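You operate a simulated robot arm through the tools that you are given. There is no shell and no other tool.

You are at the controls of a simulated robot arm. One attempt, no reset.

TASK
Pour milk into the steel jug up to 150 ML and whisk it frothy.
Fine: within 30 ML; carton back, balloon whisk in the crock. Set down upright: green milk carton.

It is judged by the outcome, as a careful person would: the job done as asked, and still so three seconds after it is handed in. It fails if anything else is knocked over, pushed out of place, dropped, spilled or broken.

THE ROBOT
A 6-joint arm with a two-finger parallel gripper, fixed in place. Base frame: the origin is at the foot of the arm, x ahead of it, y to its left, z up. Units: m, rad, N and s.
With the tool pointing down near the work surface it reaches from about 0.46 to 0.86 m from the base axis. Its first joint turns from -2.007 to 2.007 rad. Payload 4.2 kg.
The tool frame sits at the grasp point between the pads (the TCP): z along the fingers, y along the line on which they close. The tips reach 0.023 m beyond it. Largest opening 0.094 m; finger width 0.038, thickness 0.01; the body of the gripper, 0.054 by 0.096 m, starts 0.039 m behind the TCP.
Orientation is that of the tool frame in the base frame, as a unit quaternion [w, x, y, z]. With the fingers straight down and closing along the base's y, the tool's x points along the base's -x, its y along +y and its z along -z.

THE INTERFACE
- The arm moves only by the tool servo_tool. Its argument "steps" is a list of rows, each a list of 7 numbers: the turn, a rotation vector about the tool's x, y, z in rad, then the shift along the tool's x, y, z in m, then the finger opening in m, from 0 to 0.094. In form: [[ax, ay, az, x, y, z, claw], ...]. A call has 1 to 20 rows; each row shifts and turns the commanded pose from where the row before left it, along the tool's axes as they then stand. A row lasts 0.2 s, in which the tool goes at most 0.05 m and 0.15 rad; a call with a longer step from one row to the next is refused whole, and so is a gripper value outside its range. A pose out of reach is approached as far as the arm can. The call stops where the force on the tool passes 40 N (or 10 N more than at its start, if that is more) or the arm is blocked; 0.2 s more then pass. Each finger travels about 0.108 m/s and halts on what it meets, pressing with about 28 N; the grip force reading is that of the motor and also rises with nothing between the fingers. The clock runs only during rows and for 0.2 s after the last one: add rows that do not move to give the fingers time. It gives the time, the measured TCP pose, the force on the tool (base axes), the opening and the grip force at its end, in the units of the frame above (readings bear some noise), with the torque about the TCP (base axes, N m) and any sound that the robot's microphone picked up.
- Cameras (640 x 400 px; columns grow to the right, rows downward): "scene" is fixed at [0.2324, 0.5015, 1.642]; the picture's right is [-0.73, -0.68, 0.00], its down [-0.42, 0.46, -0.78] and it looks along [0.53, -0.58, -0.62] (base axes); focal length 286 px, centre (320, 200). "wrist" rides on the gripper at [0.086, 0.016, -0.074] in the tool frame; the picture's right is [-0.18, 0.98, 0.00], its down [-0.58, -0.11, -0.81] and it looks along [-0.79, -0.15, 0.59] (tool axes); focal length 243 px, centre (320, 200). There is no depth. A picture from a camera that has moved, and an enlarged one, comes with that camera's place and axes in the base frame and with its lens. The place of the scene camera against the robot may be out by one fixed shift of up to 0.018 m in any direction.
- capture(camera): a new picture of that camera. It takes no simulated time.
- slide_trunk(by): slides the trunk up (or, below 0, down) by that many m; the arm rides with it, the base frame stays. It gives what a move gives, with no picture.
- zoom(camera, box): a new picture of the part [left, top, right, bottom] of that camera's present view, enlarged. It takes no simulated time.
- finish_job(): hands the job in; it is judged then, once.

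Places have to be worked out from the pictures, the camera data and where the tool is seen. Open the gripper and draw the arm clear of the work before you hand the job in, unless the task says otherwise.

The tools are called after "Request:" as a command line: name --pt "numbers of a row" for each row, then --argument value for the rest, lists and objects as JSON in quotes. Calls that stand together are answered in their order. servo_tool: Moves the arm, as the interface text tells. Its arguments: {"type":"object","properties":{"steps":{"type":"array"}},"required":["steps"]} The other tools are called the same way: slide_trunk (by) slides the trunk up or down; capture (camera) takes a picture; zoom (camera, box) takes an enlarged picture of a part of a camera's view; finish_job () hands the job in.

At the start:

```text
time: 0.0
position: [0.4056, 0.1988, 1.4543]
orientation: [0.0, 0.0, 1.0, 0.0]
contact_force: [-1.0, 0.4, 0.6]
wrist_torque: [-0.01, 0.01, 0.03]
grip_width: 0.0942
finger_force: 0.0
trunk travel left (down, up): [-0.85, 0.14]
```

scene: 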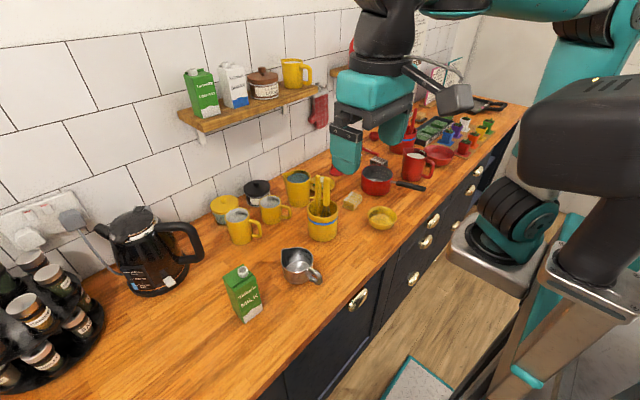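
wrist: 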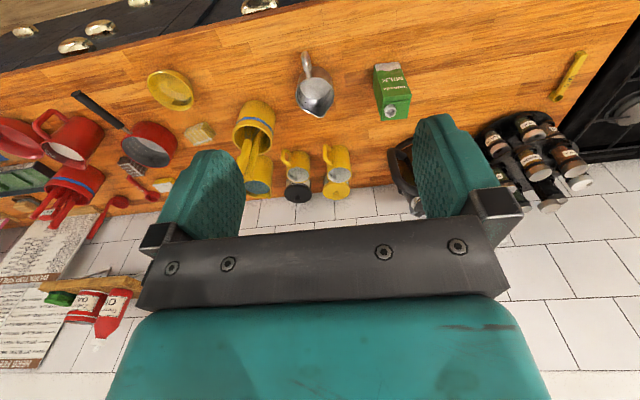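

I'll start by looking closely at the work area from both cameras, to identify the carton, the jug and its markings, and the crock with the whisk.

Request:
zoom --camera "scene" --box '[200, 150, 420, 330]'

Request:
zoom --camera "scene" --box '[160, 40, 380, 200]'

Request:
zoom --camera "wrist" --box '[220, 40, 440, 200]'

```text
2.22 times, centred on (310, 240) of scene
camera zoom: at [0.2324, 0.5015, 1.642], right [-0.73, -0.68, 0.0], down [-0.42, 0.46, -0.78], along [0.53, -0.58, -0.62], focal length 635 px, centre (342, 111)
```

zoom: 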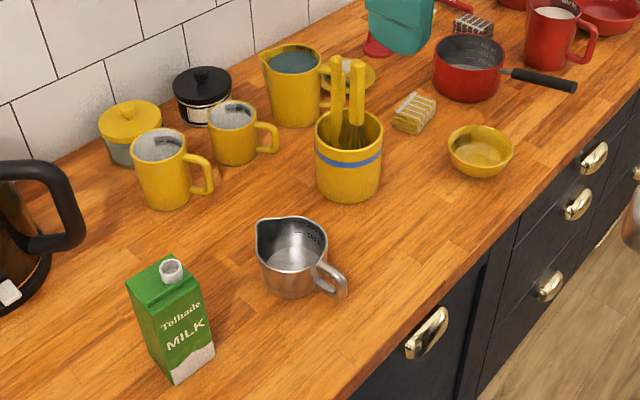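

```text
2.50 times, centred on (270, 120) of scene
camera zoom: at [0.2324, 0.5015, 1.642], right [-0.73, -0.68, 0.0], down [-0.42, 0.46, -0.78], along [0.53, -0.58, -0.62], focal length 715 px, centre (445, 400)
```

zoom: 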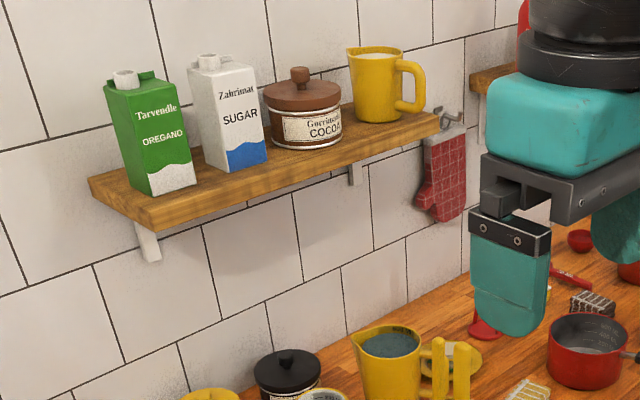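

```text
2.50 times, centred on (330, 120) of wrist
camera zoom: at [0.3198, 0.2151, 1.5278], right [0.18, 0.98, 0.0], down [0.58, -0.11, 0.81], along [0.79, -0.15, -0.59], focal length 606 px, centre (295, 400)
```

zoom: 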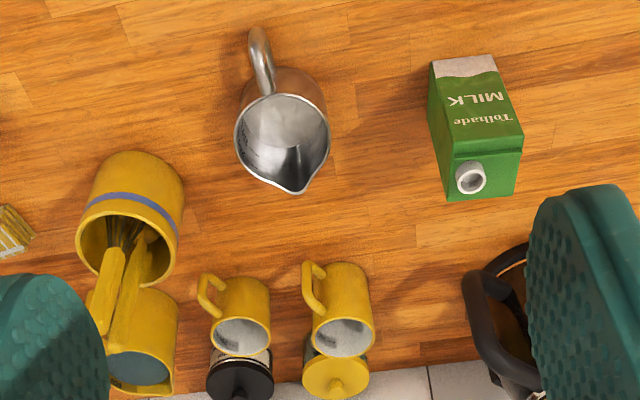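

The milk carton (labelled MILK) stands on the counter left of the steel jug; the green one on the shelf is oregano. I zoom in closer on the jug's scale, the carton's top and the crock's tools.

Request:
zoom --camera "scene" --box '[276, 238, 332, 294]'

Request:
zoom --camera "scene" --box '[215, 255, 275, 325]'

Request:
zoom --camera "scene" --box '[295, 165, 350, 250]'

Request:
zoom --camera "wrist" --box '[280, 40, 430, 135]'

Request:
zoom --camera "wrist" --box '[210, 80, 310, 200]'

```text
7.14 times, centred on (304, 266) of scene
camera zoom: at [0.2324, 0.5015, 1.642], right [-0.73, -0.68, 0.0], down [-0.42, 0.46, -0.78], along [0.53, -0.58, -0.62], focal length 2042 px, centre (434, -271)
```

zoom: 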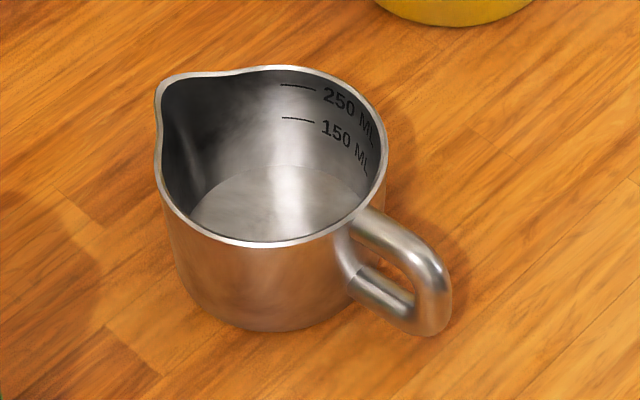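

```text
5.71 times, centred on (245, 290) of scene
camera zoom: at [0.2324, 0.5015, 1.642], right [-0.73, -0.68, 0.0], down [-0.42, 0.46, -0.78], along [0.53, -0.58, -0.62], focal length 1634 px, centre (749, -314)
```

zoom: 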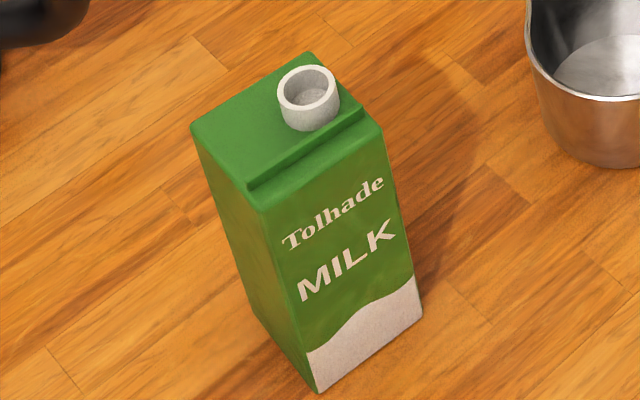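

```text
4.71 times, centred on (322, 208) of scene
camera zoom: at [0.2324, 0.5015, 1.642], right [-0.73, -0.68, 0.0], down [-0.42, 0.46, -0.78], along [0.53, -0.58, -0.62], focal length 1346 px, centre (308, 165)
```

zoom: 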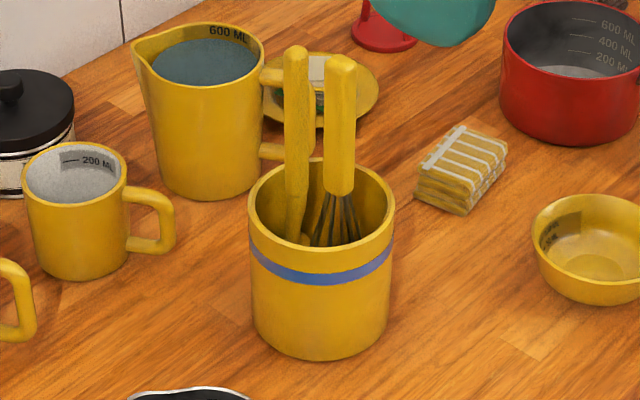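

```text
4.21 times, centred on (355, 88) of wrist
camera zoom: at [0.3198, 0.2151, 1.5278], right [0.18, 0.98, 0.0], down [0.58, -0.11, 0.81], along [0.79, -0.15, -0.59], focal length 1022 px, centre (173, 674)
```

zoom: 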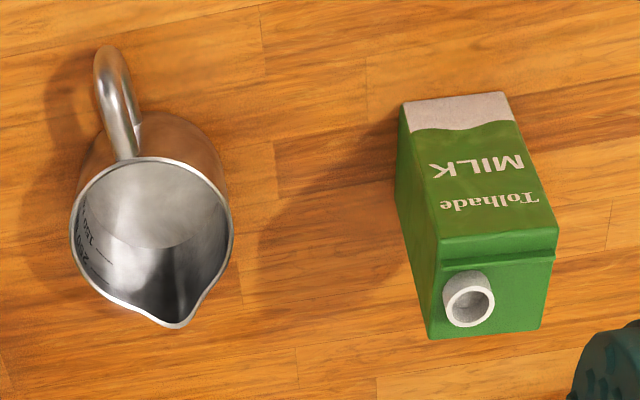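

```text
3.33 times, centred on (260, 140) of wrist
camera zoom: at [0.3198, 0.2151, 1.5278], right [0.18, 0.98, 0.0], down [0.58, -0.11, 0.81], along [0.79, -0.15, -0.59], focal length 809 px, centre (520, 400)
```

zoom: 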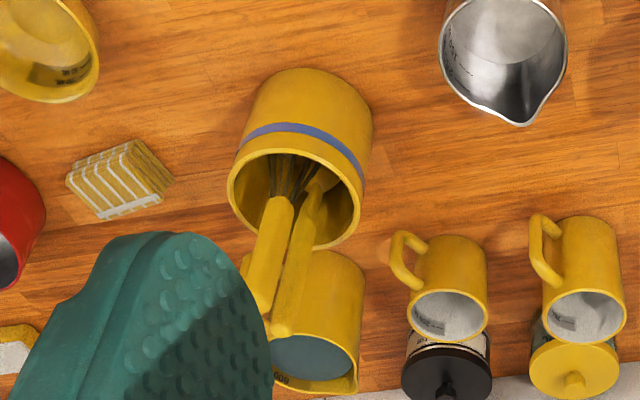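

The scale in the jug (150 and 250 ML marks) is readable from the scene camera, and the balloon whisk is the handle with wires in the yellow crock. I lower the trunk part way (tool stays in front of/above the counter edge) to get a second view for triangulation.

Request:
slide_trunk --by -0.25

```text
time: 2.6
position: [0.4054, 0.1983, 1.2049]
orientation: [0.0, 0.0, 1.0, 0.0]
contact_force: [-0.7, 0.1, 0.8]
wrist_torque: [0.01, 0.0, 0.01]
grip_width: 0.0938
finger_force: 0.0
trunk travel left (down, up): [-0.6, 0.39]
```

Tool is now at z=1.205. I look again with both cameras to triangulate and calibrate the scene camera against the gripper.

Request:
capture --camera "wrist"

Request:
capture --camera "scene"

```text
taken
camera wrist: at [0.3198, 0.2151, 1.2778], right [0.18, 0.98, 0.0], down [0.58, -0.11, 0.81], along [0.79, -0.15, -0.59], focal length 243 px, centre (320, 200)
```

wrist: 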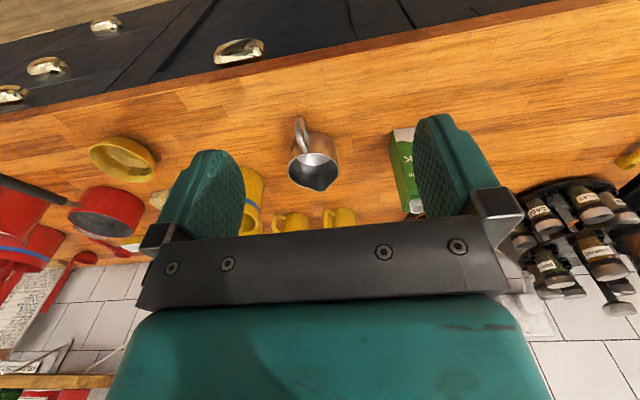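

```text
taken
```

scene: 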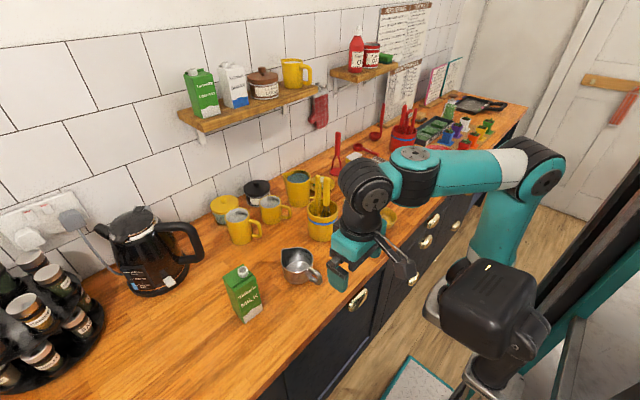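

Let me take enlarged wrist views from here of the jug, crock and carton for triangulation, plus the scene view of the gripper to calibrate the scene camera.

Request:
zoom --camera "wrist" --box '[270, 105, 370, 205]'

Request:
zoom --camera "wrist" --box '[370, 105, 440, 225]'

Request:
zoom --camera "scene" --box '[300, 160, 430, 310]'

```text
4.00 times, centred on (320, 155) of wrist
camera zoom: at [0.3198, 0.2151, 1.2778], right [0.18, 0.98, 0.0], down [0.58, -0.11, 0.81], along [0.79, -0.15, -0.59], focal length 970 px, centre (320, 380)
```

zoom: 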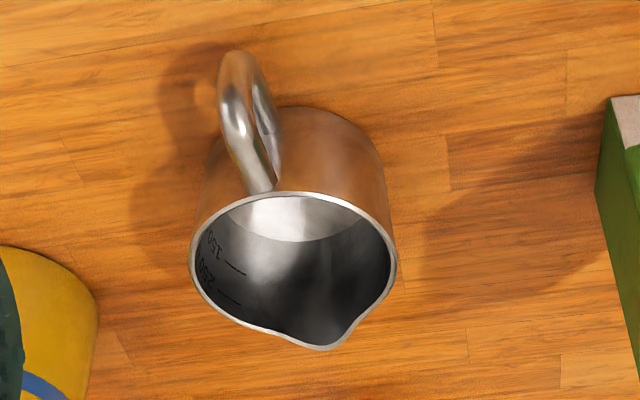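

```text
3.33 times, centred on (405, 165) of wrist
camera zoom: at [0.3198, 0.2151, 1.2778], right [0.18, 0.98, 0.0], down [0.58, -0.11, 0.81], along [0.79, -0.15, -0.59], focal length 809 px, centre (37, 317)
```

zoom: 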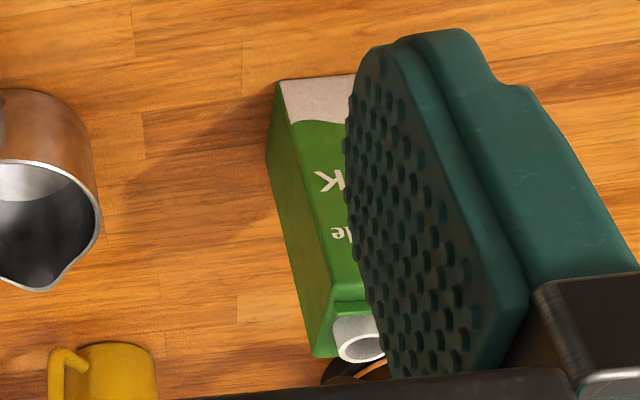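

```text
2.67 times, centred on (365, 235) of scene
camera zoom: at [0.2324, 0.5015, 1.642], right [-0.73, -0.68, 0.0], down [-0.42, 0.46, -0.78], along [0.53, -0.58, -0.62], focal length 762 px, centre (200, 107)
```

zoom: 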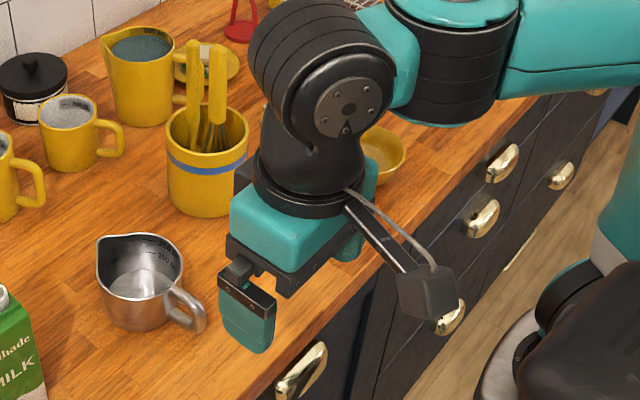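

The vertical baseline gives: counter z≈0.907, jug rim centre ≈(0.646, 0.141, 0.966), carton ≈0.057 m square centred ≈(0.655, 0.321), yaw ≈ −4.5°, top ≈1.05, cap near its jug side; crock rim ≈(0.713, −0.043, 1.003). I plan a horizontal side grasp of the carton with the camera on top, so I first flip the tool 180° about its own axis in free space.

Request:
servo_tool --pt "0 0 -0.1498 0 0 0 0.094" --pt "0 0 -0.1498 0 0 0 0.094" --pt "0 0 -0.1498 0 0 0 0.094" --pt "0 0 -0.1498 0 0 0 0.094" --pt "0 0 -0.1498 0 0 0 0.094" --pt "0 0 -0.1498 0 0 0 0.094" --pt "0 0 -0.1498 0 0 0 0.094" --pt "0 0 -0.1498 0 0 0 0.094" --pt "0 0 -0.1498 0 0 0 0.094" --pt "0 0 -0.1498 0 0 0 0.094" --pt "0 0 -0.1498 0 0 0 0.094" --pt "0 0 -0.1498 0 0 0 0.094" --pt "0 0 -0.1498 0 0 0 0.094" --pt "0 0 -0.1498 0 0 0 0.094" --pt "0 0 -0.1498 0 0 0 0.094" --pt "0 0 -0.1498 0 0 0 0.094" --pt "0 0 -0.1498 0 0 0 0.094" --pt "0 0 -0.1498 0 0 0 0.094" --pt "0 0 -0.1498 0 0 0 0.094" --pt "0 0 -0.1498 0 0 0 0.094"

```text
time: 6.8
position: [0.4065, 0.1982, 1.2029]
orientation: [0.0, 0.997, -0.072, 0.0]
contact_force: [0.2, -0.2, 0.7]
wrist_torque: [-0.02, 0.02, -0.01]
grip_width: 0.0942
finger_force: 0.0
trunk travel left (down, up): [-0.6, 0.39]
```

The flip is nearly complete and tracks well. I finish it, then move forward over the counter to (0.53, 0.33) at this safe height.

Request:
servo_tool --pt "0 0 -0.1456 0 0 0 0.094" --pt "0 0 0 0.03 -0.033 0 0.094" --pt "0 0 0 0.03 -0.033 0 0.094" --pt "0 0 0 0.03 -0.033 0 0.094" --pt "0 0 0 0.033 -0.033 0 0.094" --pt "0 0 0 0 0 0 0.094"

```text
time: 8.2
position: [0.5301, 0.3316, 1.2031]
orientation: [0.001, 1.0, 0.0, 0.0]
contact_force: [-1.0, -0.9, -0.1]
wrist_torque: [-0.01, -0.02, -0.03]
grip_width: 0.0939
finger_force: 0.2
trunk travel left (down, up): [-0.6, 0.39]
```

Position and orientation are as wanted. Now I pitch the tool up toward horizontal (pointing +x) in place, watching that it stays reachable.

Request:
servo_tool --pt "0 0.149 0 0 0 0 0.094" --pt "0 0.149 0 0 0 0 0.094" --pt "0 0.149 0 0 0 0 0.094" --pt "0 0.149 0 0 0 0 0.094" --pt "0 0.149 0 0 0 0 0.094" --pt "0 0.149 0 0 0 0 0.094" --pt "0 0.149 0 0 0 0 0.094" --pt "0 0.149 0 0 0 0 0.094" --pt "0 0 0 0 0 0 0.094"

Request:
capture --camera "scene"

Request:
capture --camera "wrist"

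```text
time: 10.2
position: [0.5315, 0.3346, 1.2079]
orientation: [-0.001, 0.964, -0.001, 0.267]
contact_force: [0.1, 0.0, 0.4]
wrist_torque: [0.01, 0.02, 0.01]
grip_width: 0.094
finger_force: 0.0
out of reach, approached as far as the arm can: row 4, 5, 6, 7, 8
trunk travel left (down, up): [-0.6, 0.39]
```

```text
taken
```

scene: 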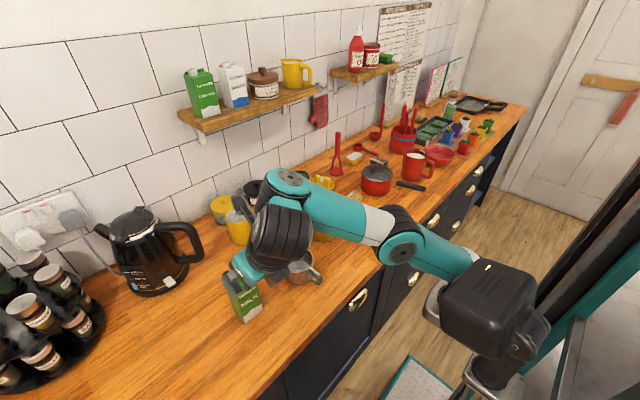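

```text
taken
camera wrist: at [0.5679, 0.3182, 1.3159], right [-0.16, -0.98, -0.09], down [-0.91, 0.11, 0.39], along [-0.37, 0.15, -0.92], focal length 243 px, centre (320, 200)
```

wrist: 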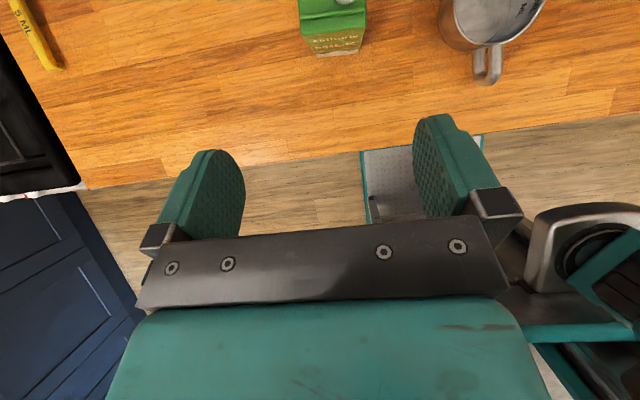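

The pitch stopped at about 31° (out of reach there), probably because the wrist comes too close to the base. I check where the command stands with a null row before choosing a different stance.

Request:
servo_tool --pt "0 0 0 0 0 0 0.094"

```text
time: 10.6
position: [0.5315, 0.3335, 1.2078]
orientation: [0.0, 0.964, -0.001, 0.267]
contact_force: [-0.6, 0.3, -0.4]
wrist_torque: [0.0, 0.02, 0.0]
grip_width: 0.0942
finger_force: 0.1
trunk travel left (down, up): [-0.6, 0.39]
```

The command restarts from the measured pose. I move forward 0.12 m at this height (well above the carton) and try pitching further there.

Request:
servo_tool --pt "0 0 0 0.0343 0 0.0206 0.094" --pt "0 0 0 0.0343 0 0.0206 0.094" --pt "0 0 0 0.0343 0 0.0206 0.094" --pt "0 0.12 0 0 0 0 0.094" --pt "0 0.12 0 0 0 0 0.094" --pt "0 0.12 0 0 0 0 0.094" --pt "0 0 0 0 0 0 0.094"

```text
time: 12.2
position: [0.6336, 0.306, 1.1959]
orientation: [-0.007, 0.947, 0.002, 0.32]
contact_force: [-1.0, 0.3, 0.2]
wrist_torque: [0.0, 0.03, 0.01]
grip_width: 0.0943
finger_force: 0.1
out of reach, approached as far as the arm can: row 2, 3, 4, 5, 6
trunk travel left (down, up): [-0.6, 0.39]
```

Still limited; I look at the arm's configuration to understand which limit it is at.

Request:
zoom --camera "scene" --box '[200, 130, 580, 400]'

```text
1.48 times, centred on (390, 265) of scene
camera zoom: at [0.2324, 0.5015, 1.642], right [-0.73, -0.68, 0.0], down [-0.42, 0.46, -0.78], along [0.53, -0.58, -0.62], focal length 424 px, centre (216, 104)
```

zoom: 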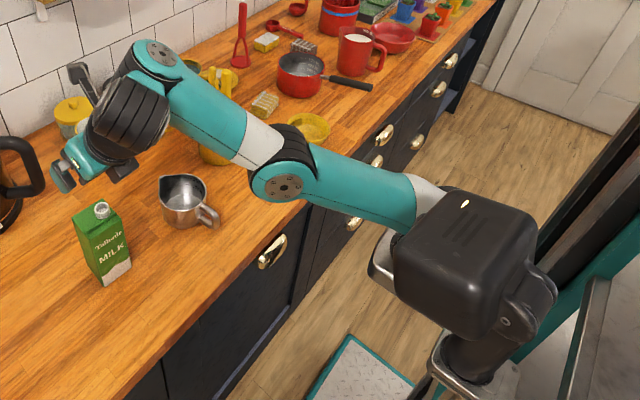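

The arm is nearly straight: the wrist is too high above the shoulder here, so the remedy is a lower tool. I back off from the carton, descend to z≈1.08 in front of it and pitch up there.

Request:
servo_tool --pt "0 0 0 -0.0355 -0.0063 -0.0271 0.094" --pt "0 0 0 -0.0355 -0.0063 -0.0271 0.094" --pt "0 0 0 -0.0355 -0.0063 -0.0271 0.094" --pt "0 0 0 -0.0202 0 0.0265 0.094" --pt "0 0 0 -0.0202 0 0.0265 0.094" --pt "0 0 0 -0.0202 0 0.0265 0.094" --pt "0 0.13 0 0 0 0 0.094" --pt "0 0.13 0 0 0 0 0.094" --pt "0 0.13 0 0 0 0 0.094" --pt "0 0.13 0 0 0 0 0.094" --pt "0 0 0 0 0 0 0.094"

Request:
zoom --camera "scene" --box '[200, 130, 580, 400]'

```text
time: 14.6
position: [0.582, 0.3687, 1.1494]
orientation: [-0.025, 0.954, 0.009, 0.297]
contact_force: [-1.0, -0.5, 0.1]
wrist_torque: [-0.03, 0.01, 0.04]
grip_width: 0.0937
finger_force: 0.0
out of reach, approached as far as the arm can: row 1, 2, 3, 4, 5, 6, 7, 8, 9, 10
trunk travel left (down, up): [-0.6, 0.39]
```

```text
1.48 times, centred on (390, 265) of scene
camera zoom: at [0.2324, 0.5015, 1.642], right [-0.73, -0.68, 0.0], down [-0.42, 0.46, -0.78], along [0.53, -0.58, -0.62], focal length 424 px, centre (216, 104)
```

zoom: 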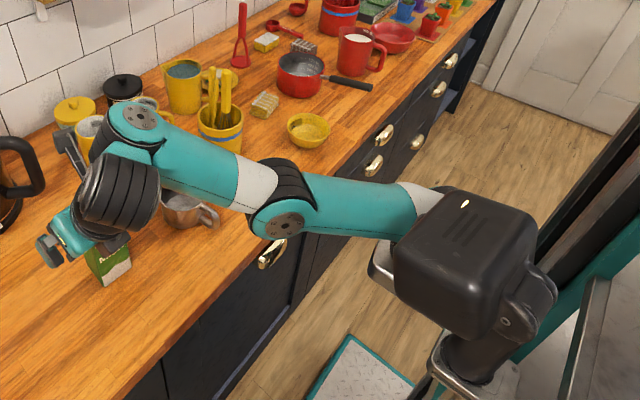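

Even backing off is reported out of reach, so it looks like a wrist joint limit on forward pitch rather than distance. I return the tool to straight down at a safe height to explore other stances.

Request:
servo_tool --pt "0 -0.12 0 0 0 -0.02 0.094" --pt "0 -0.12 0 0 0 -0.02 0.094" --pt "0 -0.12 0 0 0 -0.02 0.094" --pt "0 -0.12 0 0 0 0 0.094" --pt "0 -0.12 0 0 0 0 0.094" --pt "0 0 0 0 0 0 0.094"

Request:
zoom --camera "scene" --box '[200, 110, 580, 380]'

```text
time: 16.0
position: [0.5516, 0.359, 1.1948]
orientation: [-0.02, 1.0, 0.015, 0.001]
contact_force: [0.9, -0.4, -0.6]
wrist_torque: [-0.02, 0.01, 0.03]
grip_width: 0.0942
finger_force: 0.2
out of reach, approached as far as the arm can: row 5
trunk travel left (down, up): [-0.6, 0.39]
```

```text
1.48 times, centred on (390, 245) of scene
camera zoom: at [0.2324, 0.5015, 1.642], right [-0.73, -0.68, 0.0], down [-0.42, 0.46, -0.78], along [0.53, -0.58, -0.62], focal length 424 px, centre (216, 133)
```

zoom: 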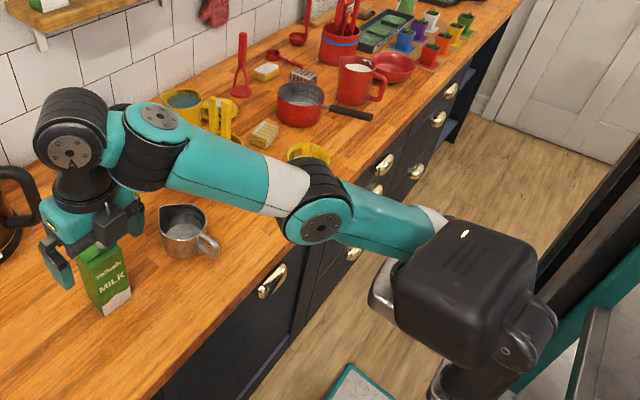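

In this stance the arm is stretched almost straight because the shoulder sits too low. I move the tool back toward the base a little and raise the trunk, so the arm gets slack before retrying.

Request:
servo_tool --pt "0.03 0.03 0 -0.03 0.02 0 0.094" --pt "0 0 0 -0.03 0.015 0 0.094" --pt "0 0 0 0 0 0 0.094"

Request:
slide_trunk --by 0.2

```text
time: 16.8
position: [0.4888, 0.3199, 1.1891]
orientation: [-0.036, 0.999, 0.015, 0.017]
contact_force: [-0.3, -0.4, -0.6]
wrist_torque: [-0.02, 0.01, 0.04]
grip_width: 0.094
finger_force: 0.1
trunk travel left (down, up): [-0.6, 0.39]
```

```text
time: 18.9
position: [0.4886, 0.3206, 1.3887]
orientation: [-0.036, 0.999, 0.015, 0.016]
contact_force: [-0.3, -0.1, -0.2]
wrist_torque: [0.01, -0.02, 0.03]
grip_width: 0.0942
finger_force: 0.0
trunk travel left (down, up): [-0.8, 0.19]
```

Trunk is up by 0.2. I correct the small orientation error, lower the tool to z≈1.12 in front of the carton (nothing beneath at x≈0.49), then pitch forward in small steps.

Request:
servo_tool --pt "-0.072 -0.032 0.03 0 0 0 0.094" --pt "0 0 0 0 0 0.045 0.094" --pt "0 0 0 0 0 0.045 0.094" --pt "0 0 0 0 0 0.045 0.094" --pt "0 0 0 0 0 0.045 0.094" --pt "0 0 0 0 0 0.045 0.094" --pt "0 0 0 0 0 0.045 0.094" --pt "0 0.12 0 0 0 0 0.094" --pt "0 0.12 0 0 0 0 0.094" --pt "0 0.12 0 0 0 0 0.094" --pt "0 0.12 0 0 0 0 0.094" --pt "0 0.12 0 0 0 0 0.094" --pt "0 0 0 0 0 0 0.094"

Request:
zoom --camera "scene" --box '[200, 60, 640, 380]'

```text
time: 21.8
position: [0.4882, 0.32, 1.1197]
orientation: [0.0, 0.955, 0.0, 0.297]
contact_force: [0.0, -0.6, -0.2]
wrist_torque: [0.01, -0.05, 0.05]
grip_width: 0.094
finger_force: 0.0
trunk travel left (down, up): [-0.8, 0.19]
```

```text
1.25 times, centred on (420, 220) of scene
camera zoom: at [0.2324, 0.5015, 1.642], right [-0.73, -0.68, 0.0], down [-0.42, 0.46, -0.78], along [0.53, -0.58, -0.62], focal length 357 px, centre (195, 175)
```

zoom: 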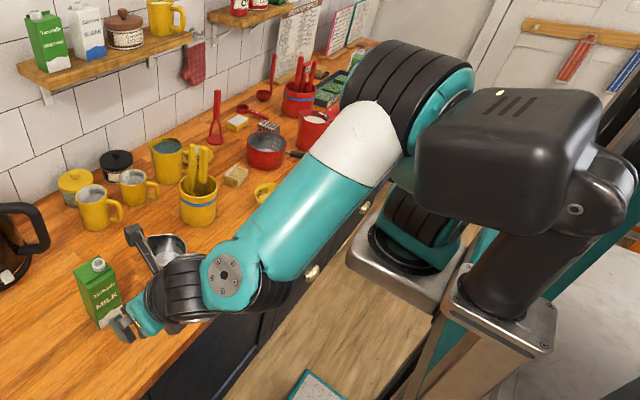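

Reaching is fine with the higher shoulder, so the earlier limit was extension. Considering wrist clearance over the counter and the pour, I now prefer gripping the carton's front/back faces with the tool coming from its left (+y) side, about 60° tilted, so that pouring toward the jug swings the tool toward vertical. I un-pitch and raise the trunk a bit more first.

Request:
servo_tool --pt "0 -0.12 0 0 0 0 0.094" --pt "0 -0.12 0 0 0 0 0.094" --pt "0 -0.12 0 0 0 0 0.094" --pt "0 -0.12 0 0 0 0 0.094" --pt "0 -0.12 0 0 0 0 0.094" --pt "0 0 0 0 0 0 0.094"

Request:
slide_trunk --by 0.12

```text
time: 23.1
position: [0.4879, 0.3201, 1.1181]
orientation: [0.0, 1.0, 0.0, 0.001]
contact_force: [-0.2, 0.1, 0.0]
wrist_torque: [0.02, 0.01, -0.02]
grip_width: 0.0939
finger_force: 0.0
trunk travel left (down, up): [-0.8, 0.19]
```

```text
time: 24.6
position: [0.4888, 0.3192, 1.2378]
orientation: [0.0, 1.0, -0.001, 0.0]
contact_force: [0.1, 0.3, 0.0]
wrist_torque: [-0.01, 0.0, -0.01]
grip_width: 0.0941
finger_force: 0.0
trunk travel left (down, up): [-0.92, 0.07]
```

Now I unwind the tool about its axis by +274.5° so that the fingers close along the carton's front/back normal (first 20 rows).

Request:
servo_tool --pt "0 0 0.1497 0 0 0 0.094" --pt "0 0 0.1497 0 0 0 0.094" --pt "0 0 0.1497 0 0 0 0.094" --pt "0 0 0.1497 0 0 0 0.094" --pt "0 0 0.1497 0 0 0 0.094" --pt "0 0 0.1497 0 0 0 0.094" --pt "0 0 0.1497 0 0 0 0.094" --pt "0 0 0.1497 0 0 0 0.094" --pt "0 0 0.1497 0 0 0 0.094" --pt "0 0 0.1497 0 0 0 0.094" --pt "0 0 0.1497 0 0 0 0.094" --pt "0 0 0.1497 0 0 0 0.094" --pt "0 0 0.1497 0 0 0 0.094" --pt "0 0 0.1497 0 0 0 0.094" --pt "0 0 0.1497 0 0 0 0.094" --pt "0 0 0.1497 0 0 0 0.094" --pt "0 0 0.1497 0 0 0 0.094" --pt "0 0 0.1497 0 0 0 0.094" --pt "0 0 0.1497 0 0 0 0.094" --pt "0 0 0.1497 0 0 0 0.094"

Request:
servo_tool --pt "0 0 0.1497 0 0 0 0.094" --pt "0 0 0.1497 0 0 0 0.094" --pt "0 0 0.1497 0 0 0 0.094" --pt "0 0 0.1497 0 0 0 0.094" --pt "0 0 0.1497 0 0 0 0.094" --pt "0 0 0.1497 0 0 0 0.094" --pt "0 0 0.1497 0 0 0 0.094" --pt "0 0 0.1497 0 0 0 0.094" --pt "0 0 0.1497 0 0 0 0.094" --pt "0 0 0.1497 0 0 0 0.094" --pt "0 0 0.1497 0 0 0 0.094" --pt "0 0 0.1497 0 0 0 0.094" --pt "0 0 0 0 0 0 0.094"

```text
time: 28.9
position: [0.489, 0.3195, 1.2373]
orientation: [0.001, -0.071, 0.997, 0.0]
contact_force: [-0.2, -0.3, 0.3]
wrist_torque: [0.02, -0.03, -0.01]
grip_width: 0.094
finger_force: 0.0
trunk travel left (down, up): [-0.92, 0.07]
```

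```text
time: 31.6
position: [0.4899, 0.3202, 1.237]
orientation: [0.0, 0.736, 0.677, 0.0]
contact_force: [-0.4, 0.0, 0.5]
wrist_torque: [0.02, -0.01, 0.01]
grip_width: 0.0941
finger_force: 0.0
trunk travel left (down, up): [-0.92, 0.07]
```

Orientation is right (tool x along the carton's side axis). I look with the wrist camera from here to refine the carton's place.

Request:
capture --camera "wrist"

```text
taken
camera wrist: at [0.5128, 0.4049, 1.3123], right [0.96, -0.26, 0.0], down [-0.16, -0.57, 0.81], along [-0.21, -0.78, -0.59], focal length 243 px, centre (320, 200)
```

wrist: 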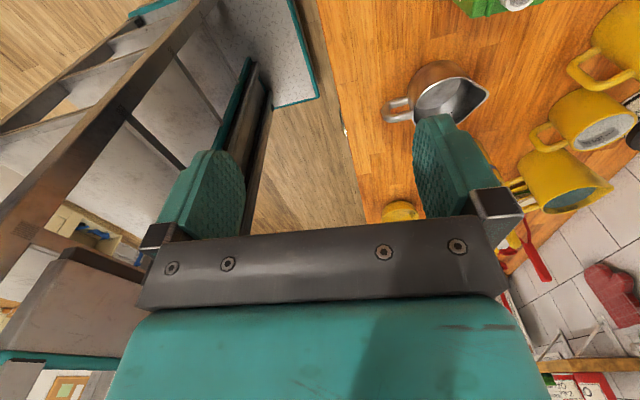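

The carton is at the view's edge; I shift to about (0.58, 0.48) at this height so that the camera looks over it toward the jug.

Request:
servo_tool --pt "0 0 0 0.0418 0.0191 0 0.094" --pt "0 0 0 0.0418 0.0191 0 0.094" --pt "0 0 0 0.0418 0.0191 0 0.094" --pt "0 0 0 0.0418 0.0191 0 0.094" --pt "0 0 0 0 0 0 0.094"

Request:
capture --camera "wrist"

```text
time: 32.9
position: [0.564, 0.4587, 1.2404]
orientation: [0.001, 0.734, 0.679, 0.0]
contact_force: [0.4, 0.0, 0.3]
wrist_torque: [0.02, 0.01, -0.01]
grip_width: 0.0939
finger_force: 0.2
out of reach, approached as far as the arm can: row 4
trunk travel left (down, up): [-0.92, 0.07]
```

```text
taken
camera wrist: at [0.5876, 0.543, 1.314], right [0.96, -0.26, 0.0], down [-0.16, -0.57, 0.81], along [-0.21, -0.78, -0.59], focal length 243 px, centre (320, 200)
```

wrist: 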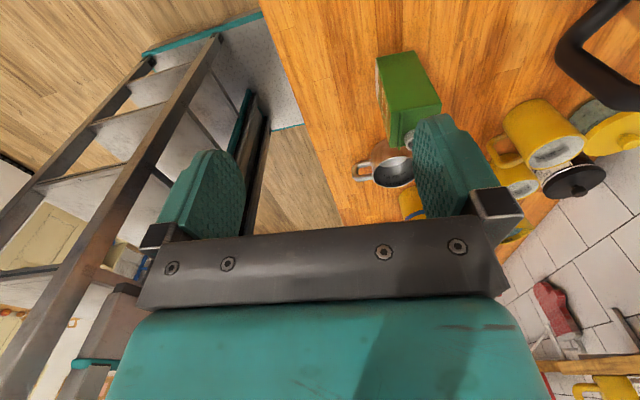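

Reach ends around radius 0.73 at this height. I look at the arm's shape to judge which trunk height suits the coming grasp.

Request:
capture --camera "scene"

Request:
zoom --camera "wrist" --box '[340, 30, 480, 190]'

```text
taken
```

scene: 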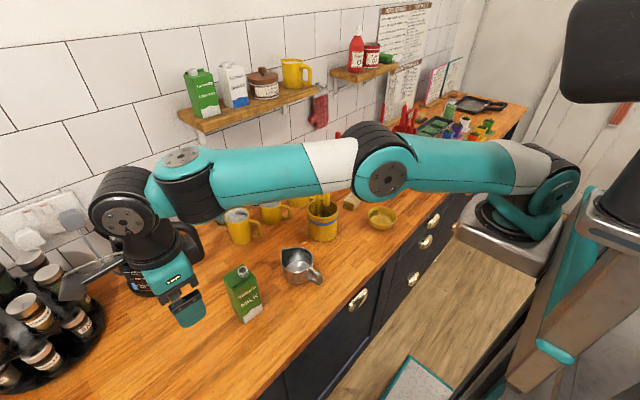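

```text
2.50 times, centred on (410, 110) of wrist
camera zoom: at [0.5876, 0.543, 1.314], right [0.96, -0.26, 0.0], down [-0.16, -0.57, 0.81], along [-0.21, -0.78, -0.59], focal length 606 px, centre (95, 425)
```

zoom: 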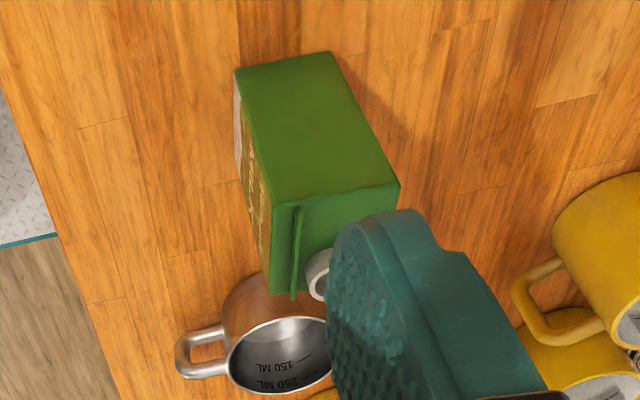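

The arm shape and reach data show its shoulder axis sits near (0.2, 0) with only about 0.46 m to the wrist, so a left-side approach is too far; a frontal approach pitched ~68° (unflipped, camera below) suits, with the shoulder lower. From this view the carton is centred ≈(0.654, 0.3195), 0.057 m square, yaw ≈ −4°, top 1.05. I move back in front of it and rotate the tool to face it.

Request:
servo_tool --pt "0 0 0 -0.0338 -0.0184 0 0.094" --pt "0 0 0 -0.0338 -0.0184 0 0.094" --pt "0 0 0 -0.0338 -0.0184 -0.02 0.094" --pt "0 0 0 -0.0338 -0.0184 -0.02 0.094" --pt "0 0 -0.1436 0 0 0 0.094" --pt "0 0 -0.1436 0 0 0 0.094" --pt "0 0 -0.1436 0 0 0 0.094" --pt "0 0 -0.1436 0 0 0 0.094" --pt "0 0 -0.1436 0 0 0 0.094" --pt "0 0 -0.1436 0 0 0 0.094" --pt "0 0 -0.1436 0 0 0 0.094" --pt "0 0 -0.1436 0 0 0 0.094" --pt "0 0 -0.1436 0 0 0 0.094" --pt "0 0 -0.1436 0 0 0 0.094" --pt "0 0 -0.1436 0 0 0 0.094" --pt "0 0 0 0 0 0 0.094"

Request:
slide_trunk --by -0.2

```text
time: 36.2
position: [0.4827, 0.3324, 1.2789]
orientation: [0.0, 0.035, 0.999, 0.001]
contact_force: [0.4, -0.1, 0.0]
wrist_torque: [0.04, -0.01, 0.02]
grip_width: 0.0939
finger_force: 0.1
trunk travel left (down, up): [-0.92, 0.07]
```

```text
time: 38.4
position: [0.4828, 0.3328, 1.0781]
orientation: [0.0, 0.035, 0.999, 0.0]
contact_force: [0.8, -0.2, -0.1]
wrist_torque: [0.04, -0.02, 0.02]
grip_width: 0.094
finger_force: 0.0
trunk travel left (down, up): [-0.72, 0.27]
```

Orientation is as planned. I pitch the tool forward by 68° here, in front of the carton at z≈1.08.

Request:
servo_tool --pt "0 -0.1488 0 0 0 0 0.094" --pt "0 -0.1488 0 0 0 0 0.094" --pt "0 -0.1488 0 0 0 0 0.094" --pt "0 -0.1488 0 0 0 0 0.094" --pt "0 -0.1488 0 0 0 0 0.094" --pt "0 -0.1488 0 0 0 0 0.094" --pt "0 -0.1488 0 0 0 0 0.094" --pt "0 -0.1488 0 0 0 0 0.094" --pt "0 0 0 0 0 0 0.094"

Request:
capture --camera "scene"

Request:
capture --camera "wrist"

```text
time: 39.9
position: [0.5521, 0.2819, 1.0935]
orientation: [0.438, 0.118, 0.89, -0.04]
contact_force: [0.2, -0.1, -0.5]
wrist_torque: [0.03, 0.01, 0.0]
grip_width: 0.094
finger_force: 0.1
trunk travel left (down, up): [-0.72, 0.27]
stopped in row 7: the arm was blocked; the commanded pose is now the measured one
```

```text
taken
```

scene: 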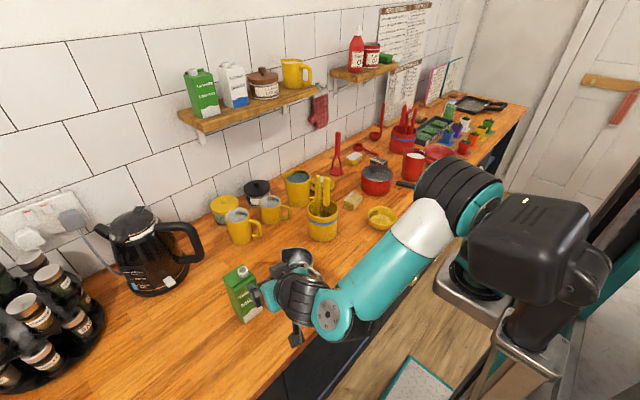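

```text
taken
camera wrist: at [0.4492, 0.3276, 1.0699], right [0.35, 0.92, 0.18], down [-0.31, -0.07, 0.95], along [0.89, -0.39, 0.26], focal length 243 px, centre (320, 200)
```

wrist: 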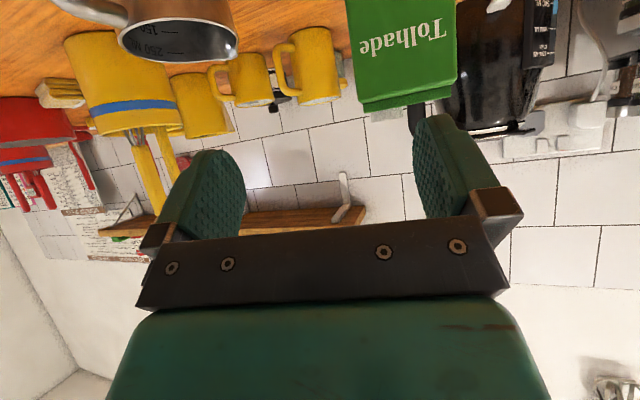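

The arm was blocked during the pitch — likely the elbow against the robot's own head, as the wrist came too near the body. Let me look closely there.

Request:
zoom --camera "scene" --box '[230, 150, 620, 390]'

```text
1.64 times, centred on (425, 270) of scene
camera zoom: at [0.2324, 0.5015, 1.642], right [-0.73, -0.68, 0.0], down [-0.42, 0.46, -0.78], along [0.53, -0.58, -0.62], focal length 469 px, centre (148, 85)
```

zoom: 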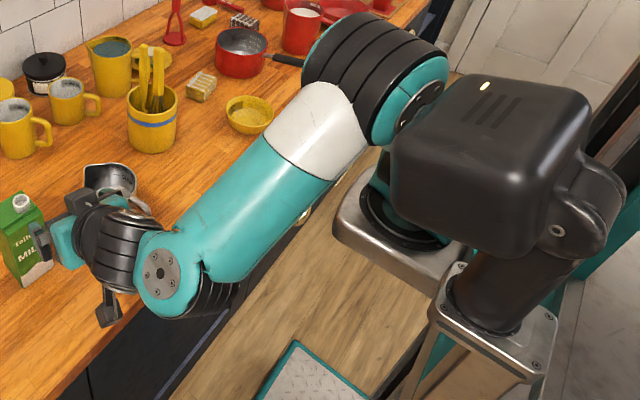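

Confirmed: the elbow's cap touches the head. Going lower and further forward tips the upper arm away from it, so I move to the pre-grasp place (0.585, 0.324, 1.0) and then complete the orientation.

Request:
servo_tool --pt "0 0 0 0.0206 0.0153 0.0251 0.094" --pt "0 0 0 0.0206 0.0153 0.0251 0.094" --pt "0 0 0 0.0206 0.0153 0.0251 0.094" --pt "0 0 0 0 0 0 0.094"

```text
time: 40.9
position: [0.5869, 0.3237, 1.0016]
orientation: [0.439, 0.118, 0.89, -0.04]
contact_force: [-0.1, -0.8, -0.6]
wrist_torque: [0.02, 0.01, -0.04]
grip_width: 0.0942
finger_force: 0.1
trunk travel left (down, up): [-0.72, 0.27]
```

Free again and on target. Now I complete the orientation (pitch 68°, yaw −4°) in three small rows.

Request:
servo_tool --pt "-0.0462 -0.0907 -0.039 0 0 0 0.094" --pt "-0.0462 -0.0907 -0.039 0 0 0 0.094" --pt "-0.0462 -0.0907 -0.039 0 0 0 0.094" --pt "0 0 0 0 0 0 0.094"

Request:
zoom --camera "scene" --box '[200, 150, 560, 390]'

Request:
capture --camera "wrist"

```text
time: 41.9
position: [0.5862, 0.3237, 1.0014]
orientation: [0.559, 0.029, 0.828, -0.021]
contact_force: [0.2, 0.4, -0.1]
wrist_torque: [0.04, -0.03, 0.03]
grip_width: 0.0941
finger_force: 0.0
trunk travel left (down, up): [-0.72, 0.27]
```

```text
1.67 times, centred on (380, 270) of scene
camera zoom: at [0.2324, 0.5015, 1.642], right [-0.73, -0.68, 0.0], down [-0.42, 0.46, -0.78], along [0.53, -0.58, -0.62], focal length 477 px, centre (220, 83)
```

zoom: 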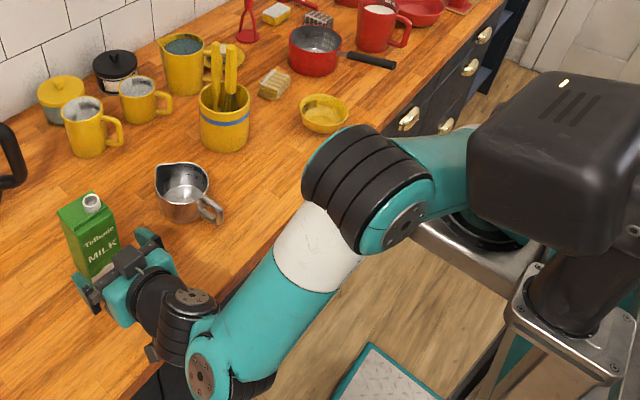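

```text
taken
camera wrist: at [0.4865, 0.3475, 0.9475], right [0.14, 0.98, 0.17], down [-0.54, -0.07, 0.84], along [0.83, -0.21, 0.52], focal length 243 px, centre (320, 200)
```

wrist: 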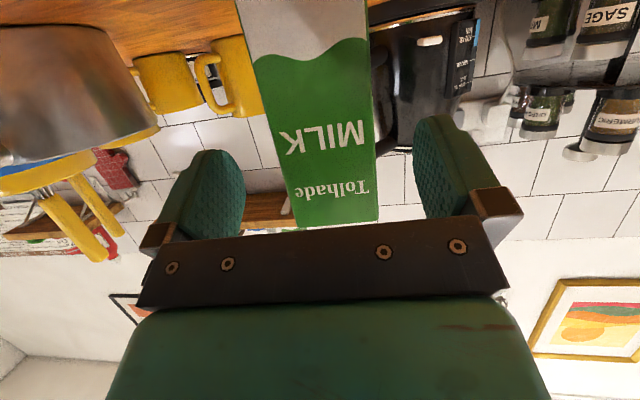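

The carton sits centred between the fingers and the elbow is clear of the head. I slide forward 58 mm along the carton's axis, keeping the fingers open.

Request:
servo_tool --pt "0 0 0 -0.00724 0 0.01793 0.094" --pt "0 0 0 -0.00724 0 0.01793 0.094" --pt "0 0 0 -0.00724 0 0.01793 0.094" --pt "0 0 0 0 0 0 0.094"

Request:
capture --camera "wrist"

Request:
zoom --camera "scene" --box '[210, 230, 370, 350]'

```text
time: 42.9
position: [0.6463, 0.3207, 1.0008]
orientation: [0.559, 0.028, 0.829, -0.019]
contact_force: [-0.1, 0.0, 0.5]
wrist_torque: [0.03, 0.0, -0.03]
grip_width: 0.0939
finger_force: 0.0
trunk travel left (down, up): [-0.72, 0.27]
```

```text
taken
camera wrist: at [0.5454, 0.3437, 0.9465], right [0.14, 0.98, 0.17], down [-0.54, -0.07, 0.84], along [0.83, -0.21, 0.51], focal length 243 px, centre (320, 200)
```

wrist: 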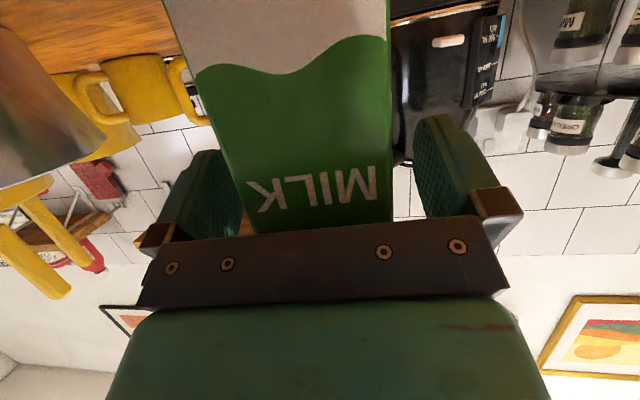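

```text
3.33 times, centred on (290, 290) of scene
camera zoom: at [0.2324, 0.5015, 1.642], right [-0.73, -0.68, 0.0], down [-0.42, 0.46, -0.78], along [0.53, -0.58, -0.62], focal length 953 px, centre (420, -100)
```

zoom: 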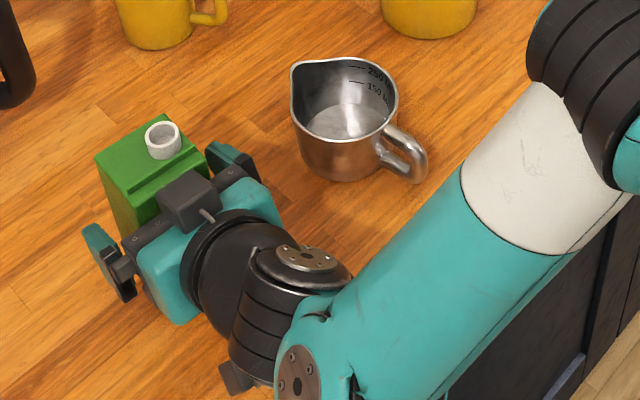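

The front face spans y≈0.292–0.351, so its centre lies within a millimetre of the tool's. I close the fingers gradually on the carton.

Request:
servo_tool --pt "0 0 0 0 0 0 0.075" --pt "0 0 0 0 0 0 0.064" --pt "0 0 0 0 0 0 0.056" --pt "0 0 0 0 0 0 0.05" --pt "0 0 0 0 0 0 0.045" --pt "0 0 0 0 0 0 0.045"

```text
time: 44.3
position: [0.6458, 0.3209, 0.9998]
orientation: [0.559, 0.029, 0.829, -0.02]
contact_force: [0.6, 1.2, 0.1]
wrist_torque: [0.01, 0.01, -0.02]
grip_width: 0.0602
finger_force: 28.5
trunk travel left (down, up): [-0.72, 0.27]
```

Gripped at 0.060 m width with 28 N. I lift a few centimetres gently and read the weight.

Request:
servo_tool --pt "0 0 0 -0.00927 0 -0.00375 0.045" --pt "0 0 0 -0.0139 0 -0.00562 0.045" --pt "0 0 0 -0.0139 0 -0.00562 0.045" --pt "0 0 0 0 0 0 0.045" --pt "0 0 0 0 0 0 0.045"

Request:
capture --camera "scene"

```text
time: 45.5
position: [0.646, 0.3218, 1.0388]
orientation: [0.559, 0.028, 0.828, -0.019]
contact_force: [0.0, 0.2, -2.9]
wrist_torque: [0.02, 0.05, 0.01]
grip_width: 0.0599
finger_force: 28.0
trunk travel left (down, up): [-0.72, 0.27]
```

```text
taken
```

scene: 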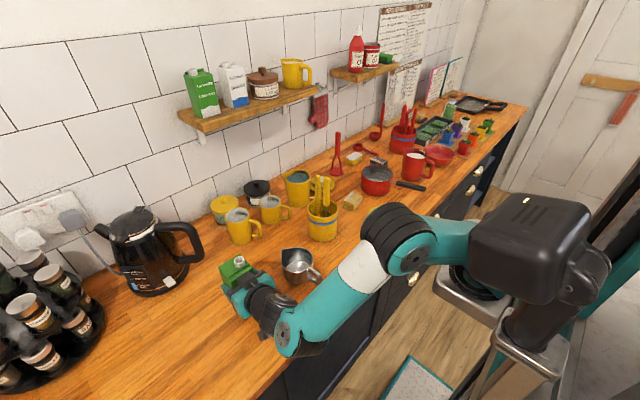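

The carton lifts cleanly, weighing about 3 N in all. I raise the trunk 0.07 m (keeps the elbow away from the head and lifts the carton clear of the jug's rim).

Request:
slide_trunk --by 0.07

```text
time: 46.6
position: [0.6457, 0.3217, 1.1101]
orientation: [0.559, 0.029, 0.828, -0.021]
contact_force: [0.0, 1.0, -3.9]
wrist_torque: [-0.02, 0.03, -0.01]
grip_width: 0.06
finger_force: 28.0
trunk travel left (down, up): [-0.79, 0.2]
```

Carton is at z≈1.11. I carry it upright sideways to y≈0.217, just beside/above the jug, slowly.

Request:
servo_tool --pt "0 0 0 0.0008 -0.01 0.0008 0.045" --pt "0 0 0 0.0015 -0.02 0.0015 0.045" --pt "0 0 0 0.0015 -0.0222 0.0015 0.045" --pt "0 0 0 0.0015 -0.022 0.0015 0.045" --pt "0 0 0 0.0015 -0.02 0.0015 0.045" --pt "0 0 0 0.0008 -0.01 0.0008 0.045" --pt "0 0 0 0 0 0 0.045"

Request:
capture --camera "scene"

```text
time: 48.2
position: [0.6422, 0.2161, 1.0985]
orientation: [0.559, 0.029, 0.828, -0.021]
contact_force: [0.6, -0.6, -3.5]
wrist_torque: [0.0, 0.05, 0.03]
grip_width: 0.0598
finger_force: 28.1
trunk travel left (down, up): [-0.79, 0.2]
```

```text
taken
```

scene: 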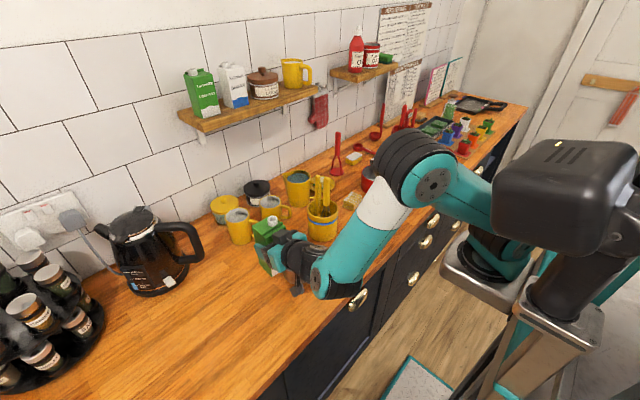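

Carton is upright next to the jug. I start tilting about the carton's own front-back axis: first to about 41°, which should not pour yet, and check.

Request:
servo_tool --pt "-0.0375 0 0.0927 0 0 0 0.045" --pt "-0.045 0 0.1112 0 0 0 0.045" --pt "-0.045 0 0.1112 0 0 0 0.045" --pt "-0.045 0 0.1112 0 0 0 0.045" --pt "-0.045 0 0.1112 0 0 0 0.045" --pt "-0.0375 0 0.0927 0 0 0 0.045" --pt "0 0 0 0 0 0 0.045"

Request:
zoom --camera "scene" --box '[210, 190, 450, 340]'

Request:
capture --camera "wrist"

```text
time: 49.8
position: [0.6415, 0.2176, 1.0982]
orientation: [0.537, 0.213, 0.774, 0.258]
contact_force: [0.2, 0.3, -3.1]
wrist_torque: [-0.05, 0.02, 0.01]
grip_width: 0.0601
finger_force: 28.4
trunk travel left (down, up): [-0.79, 0.2]
```

```text
2.67 times, centred on (330, 265) of scene
camera zoom: at [0.2324, 0.5015, 1.642], right [-0.73, -0.68, 0.0], down [-0.42, 0.46, -0.78], along [0.53, -0.58, -0.62], focal length 762 px, centre (293, 27)
```

zoom: 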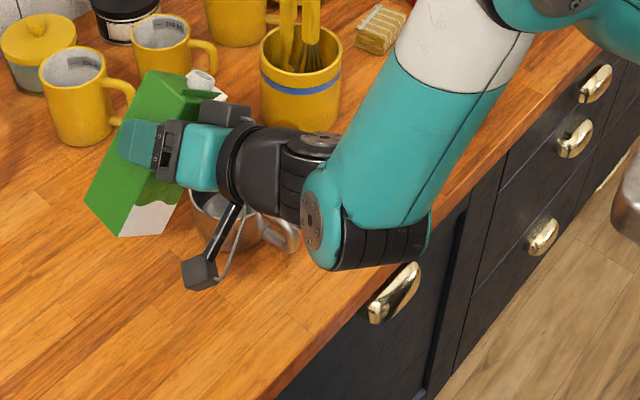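

```text
taken
camera wrist: at [0.5449, 0.2698, 1.0676], right [0.11, 0.65, 0.75], down [-0.57, -0.58, 0.59], along [0.81, -0.5, 0.31], focal length 243 px, centre (320, 200)
```

wrist: 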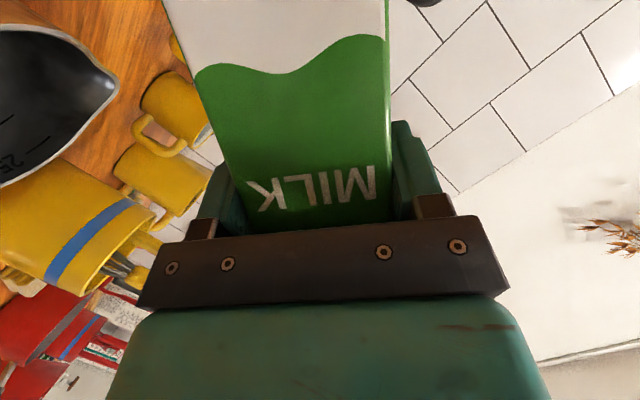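

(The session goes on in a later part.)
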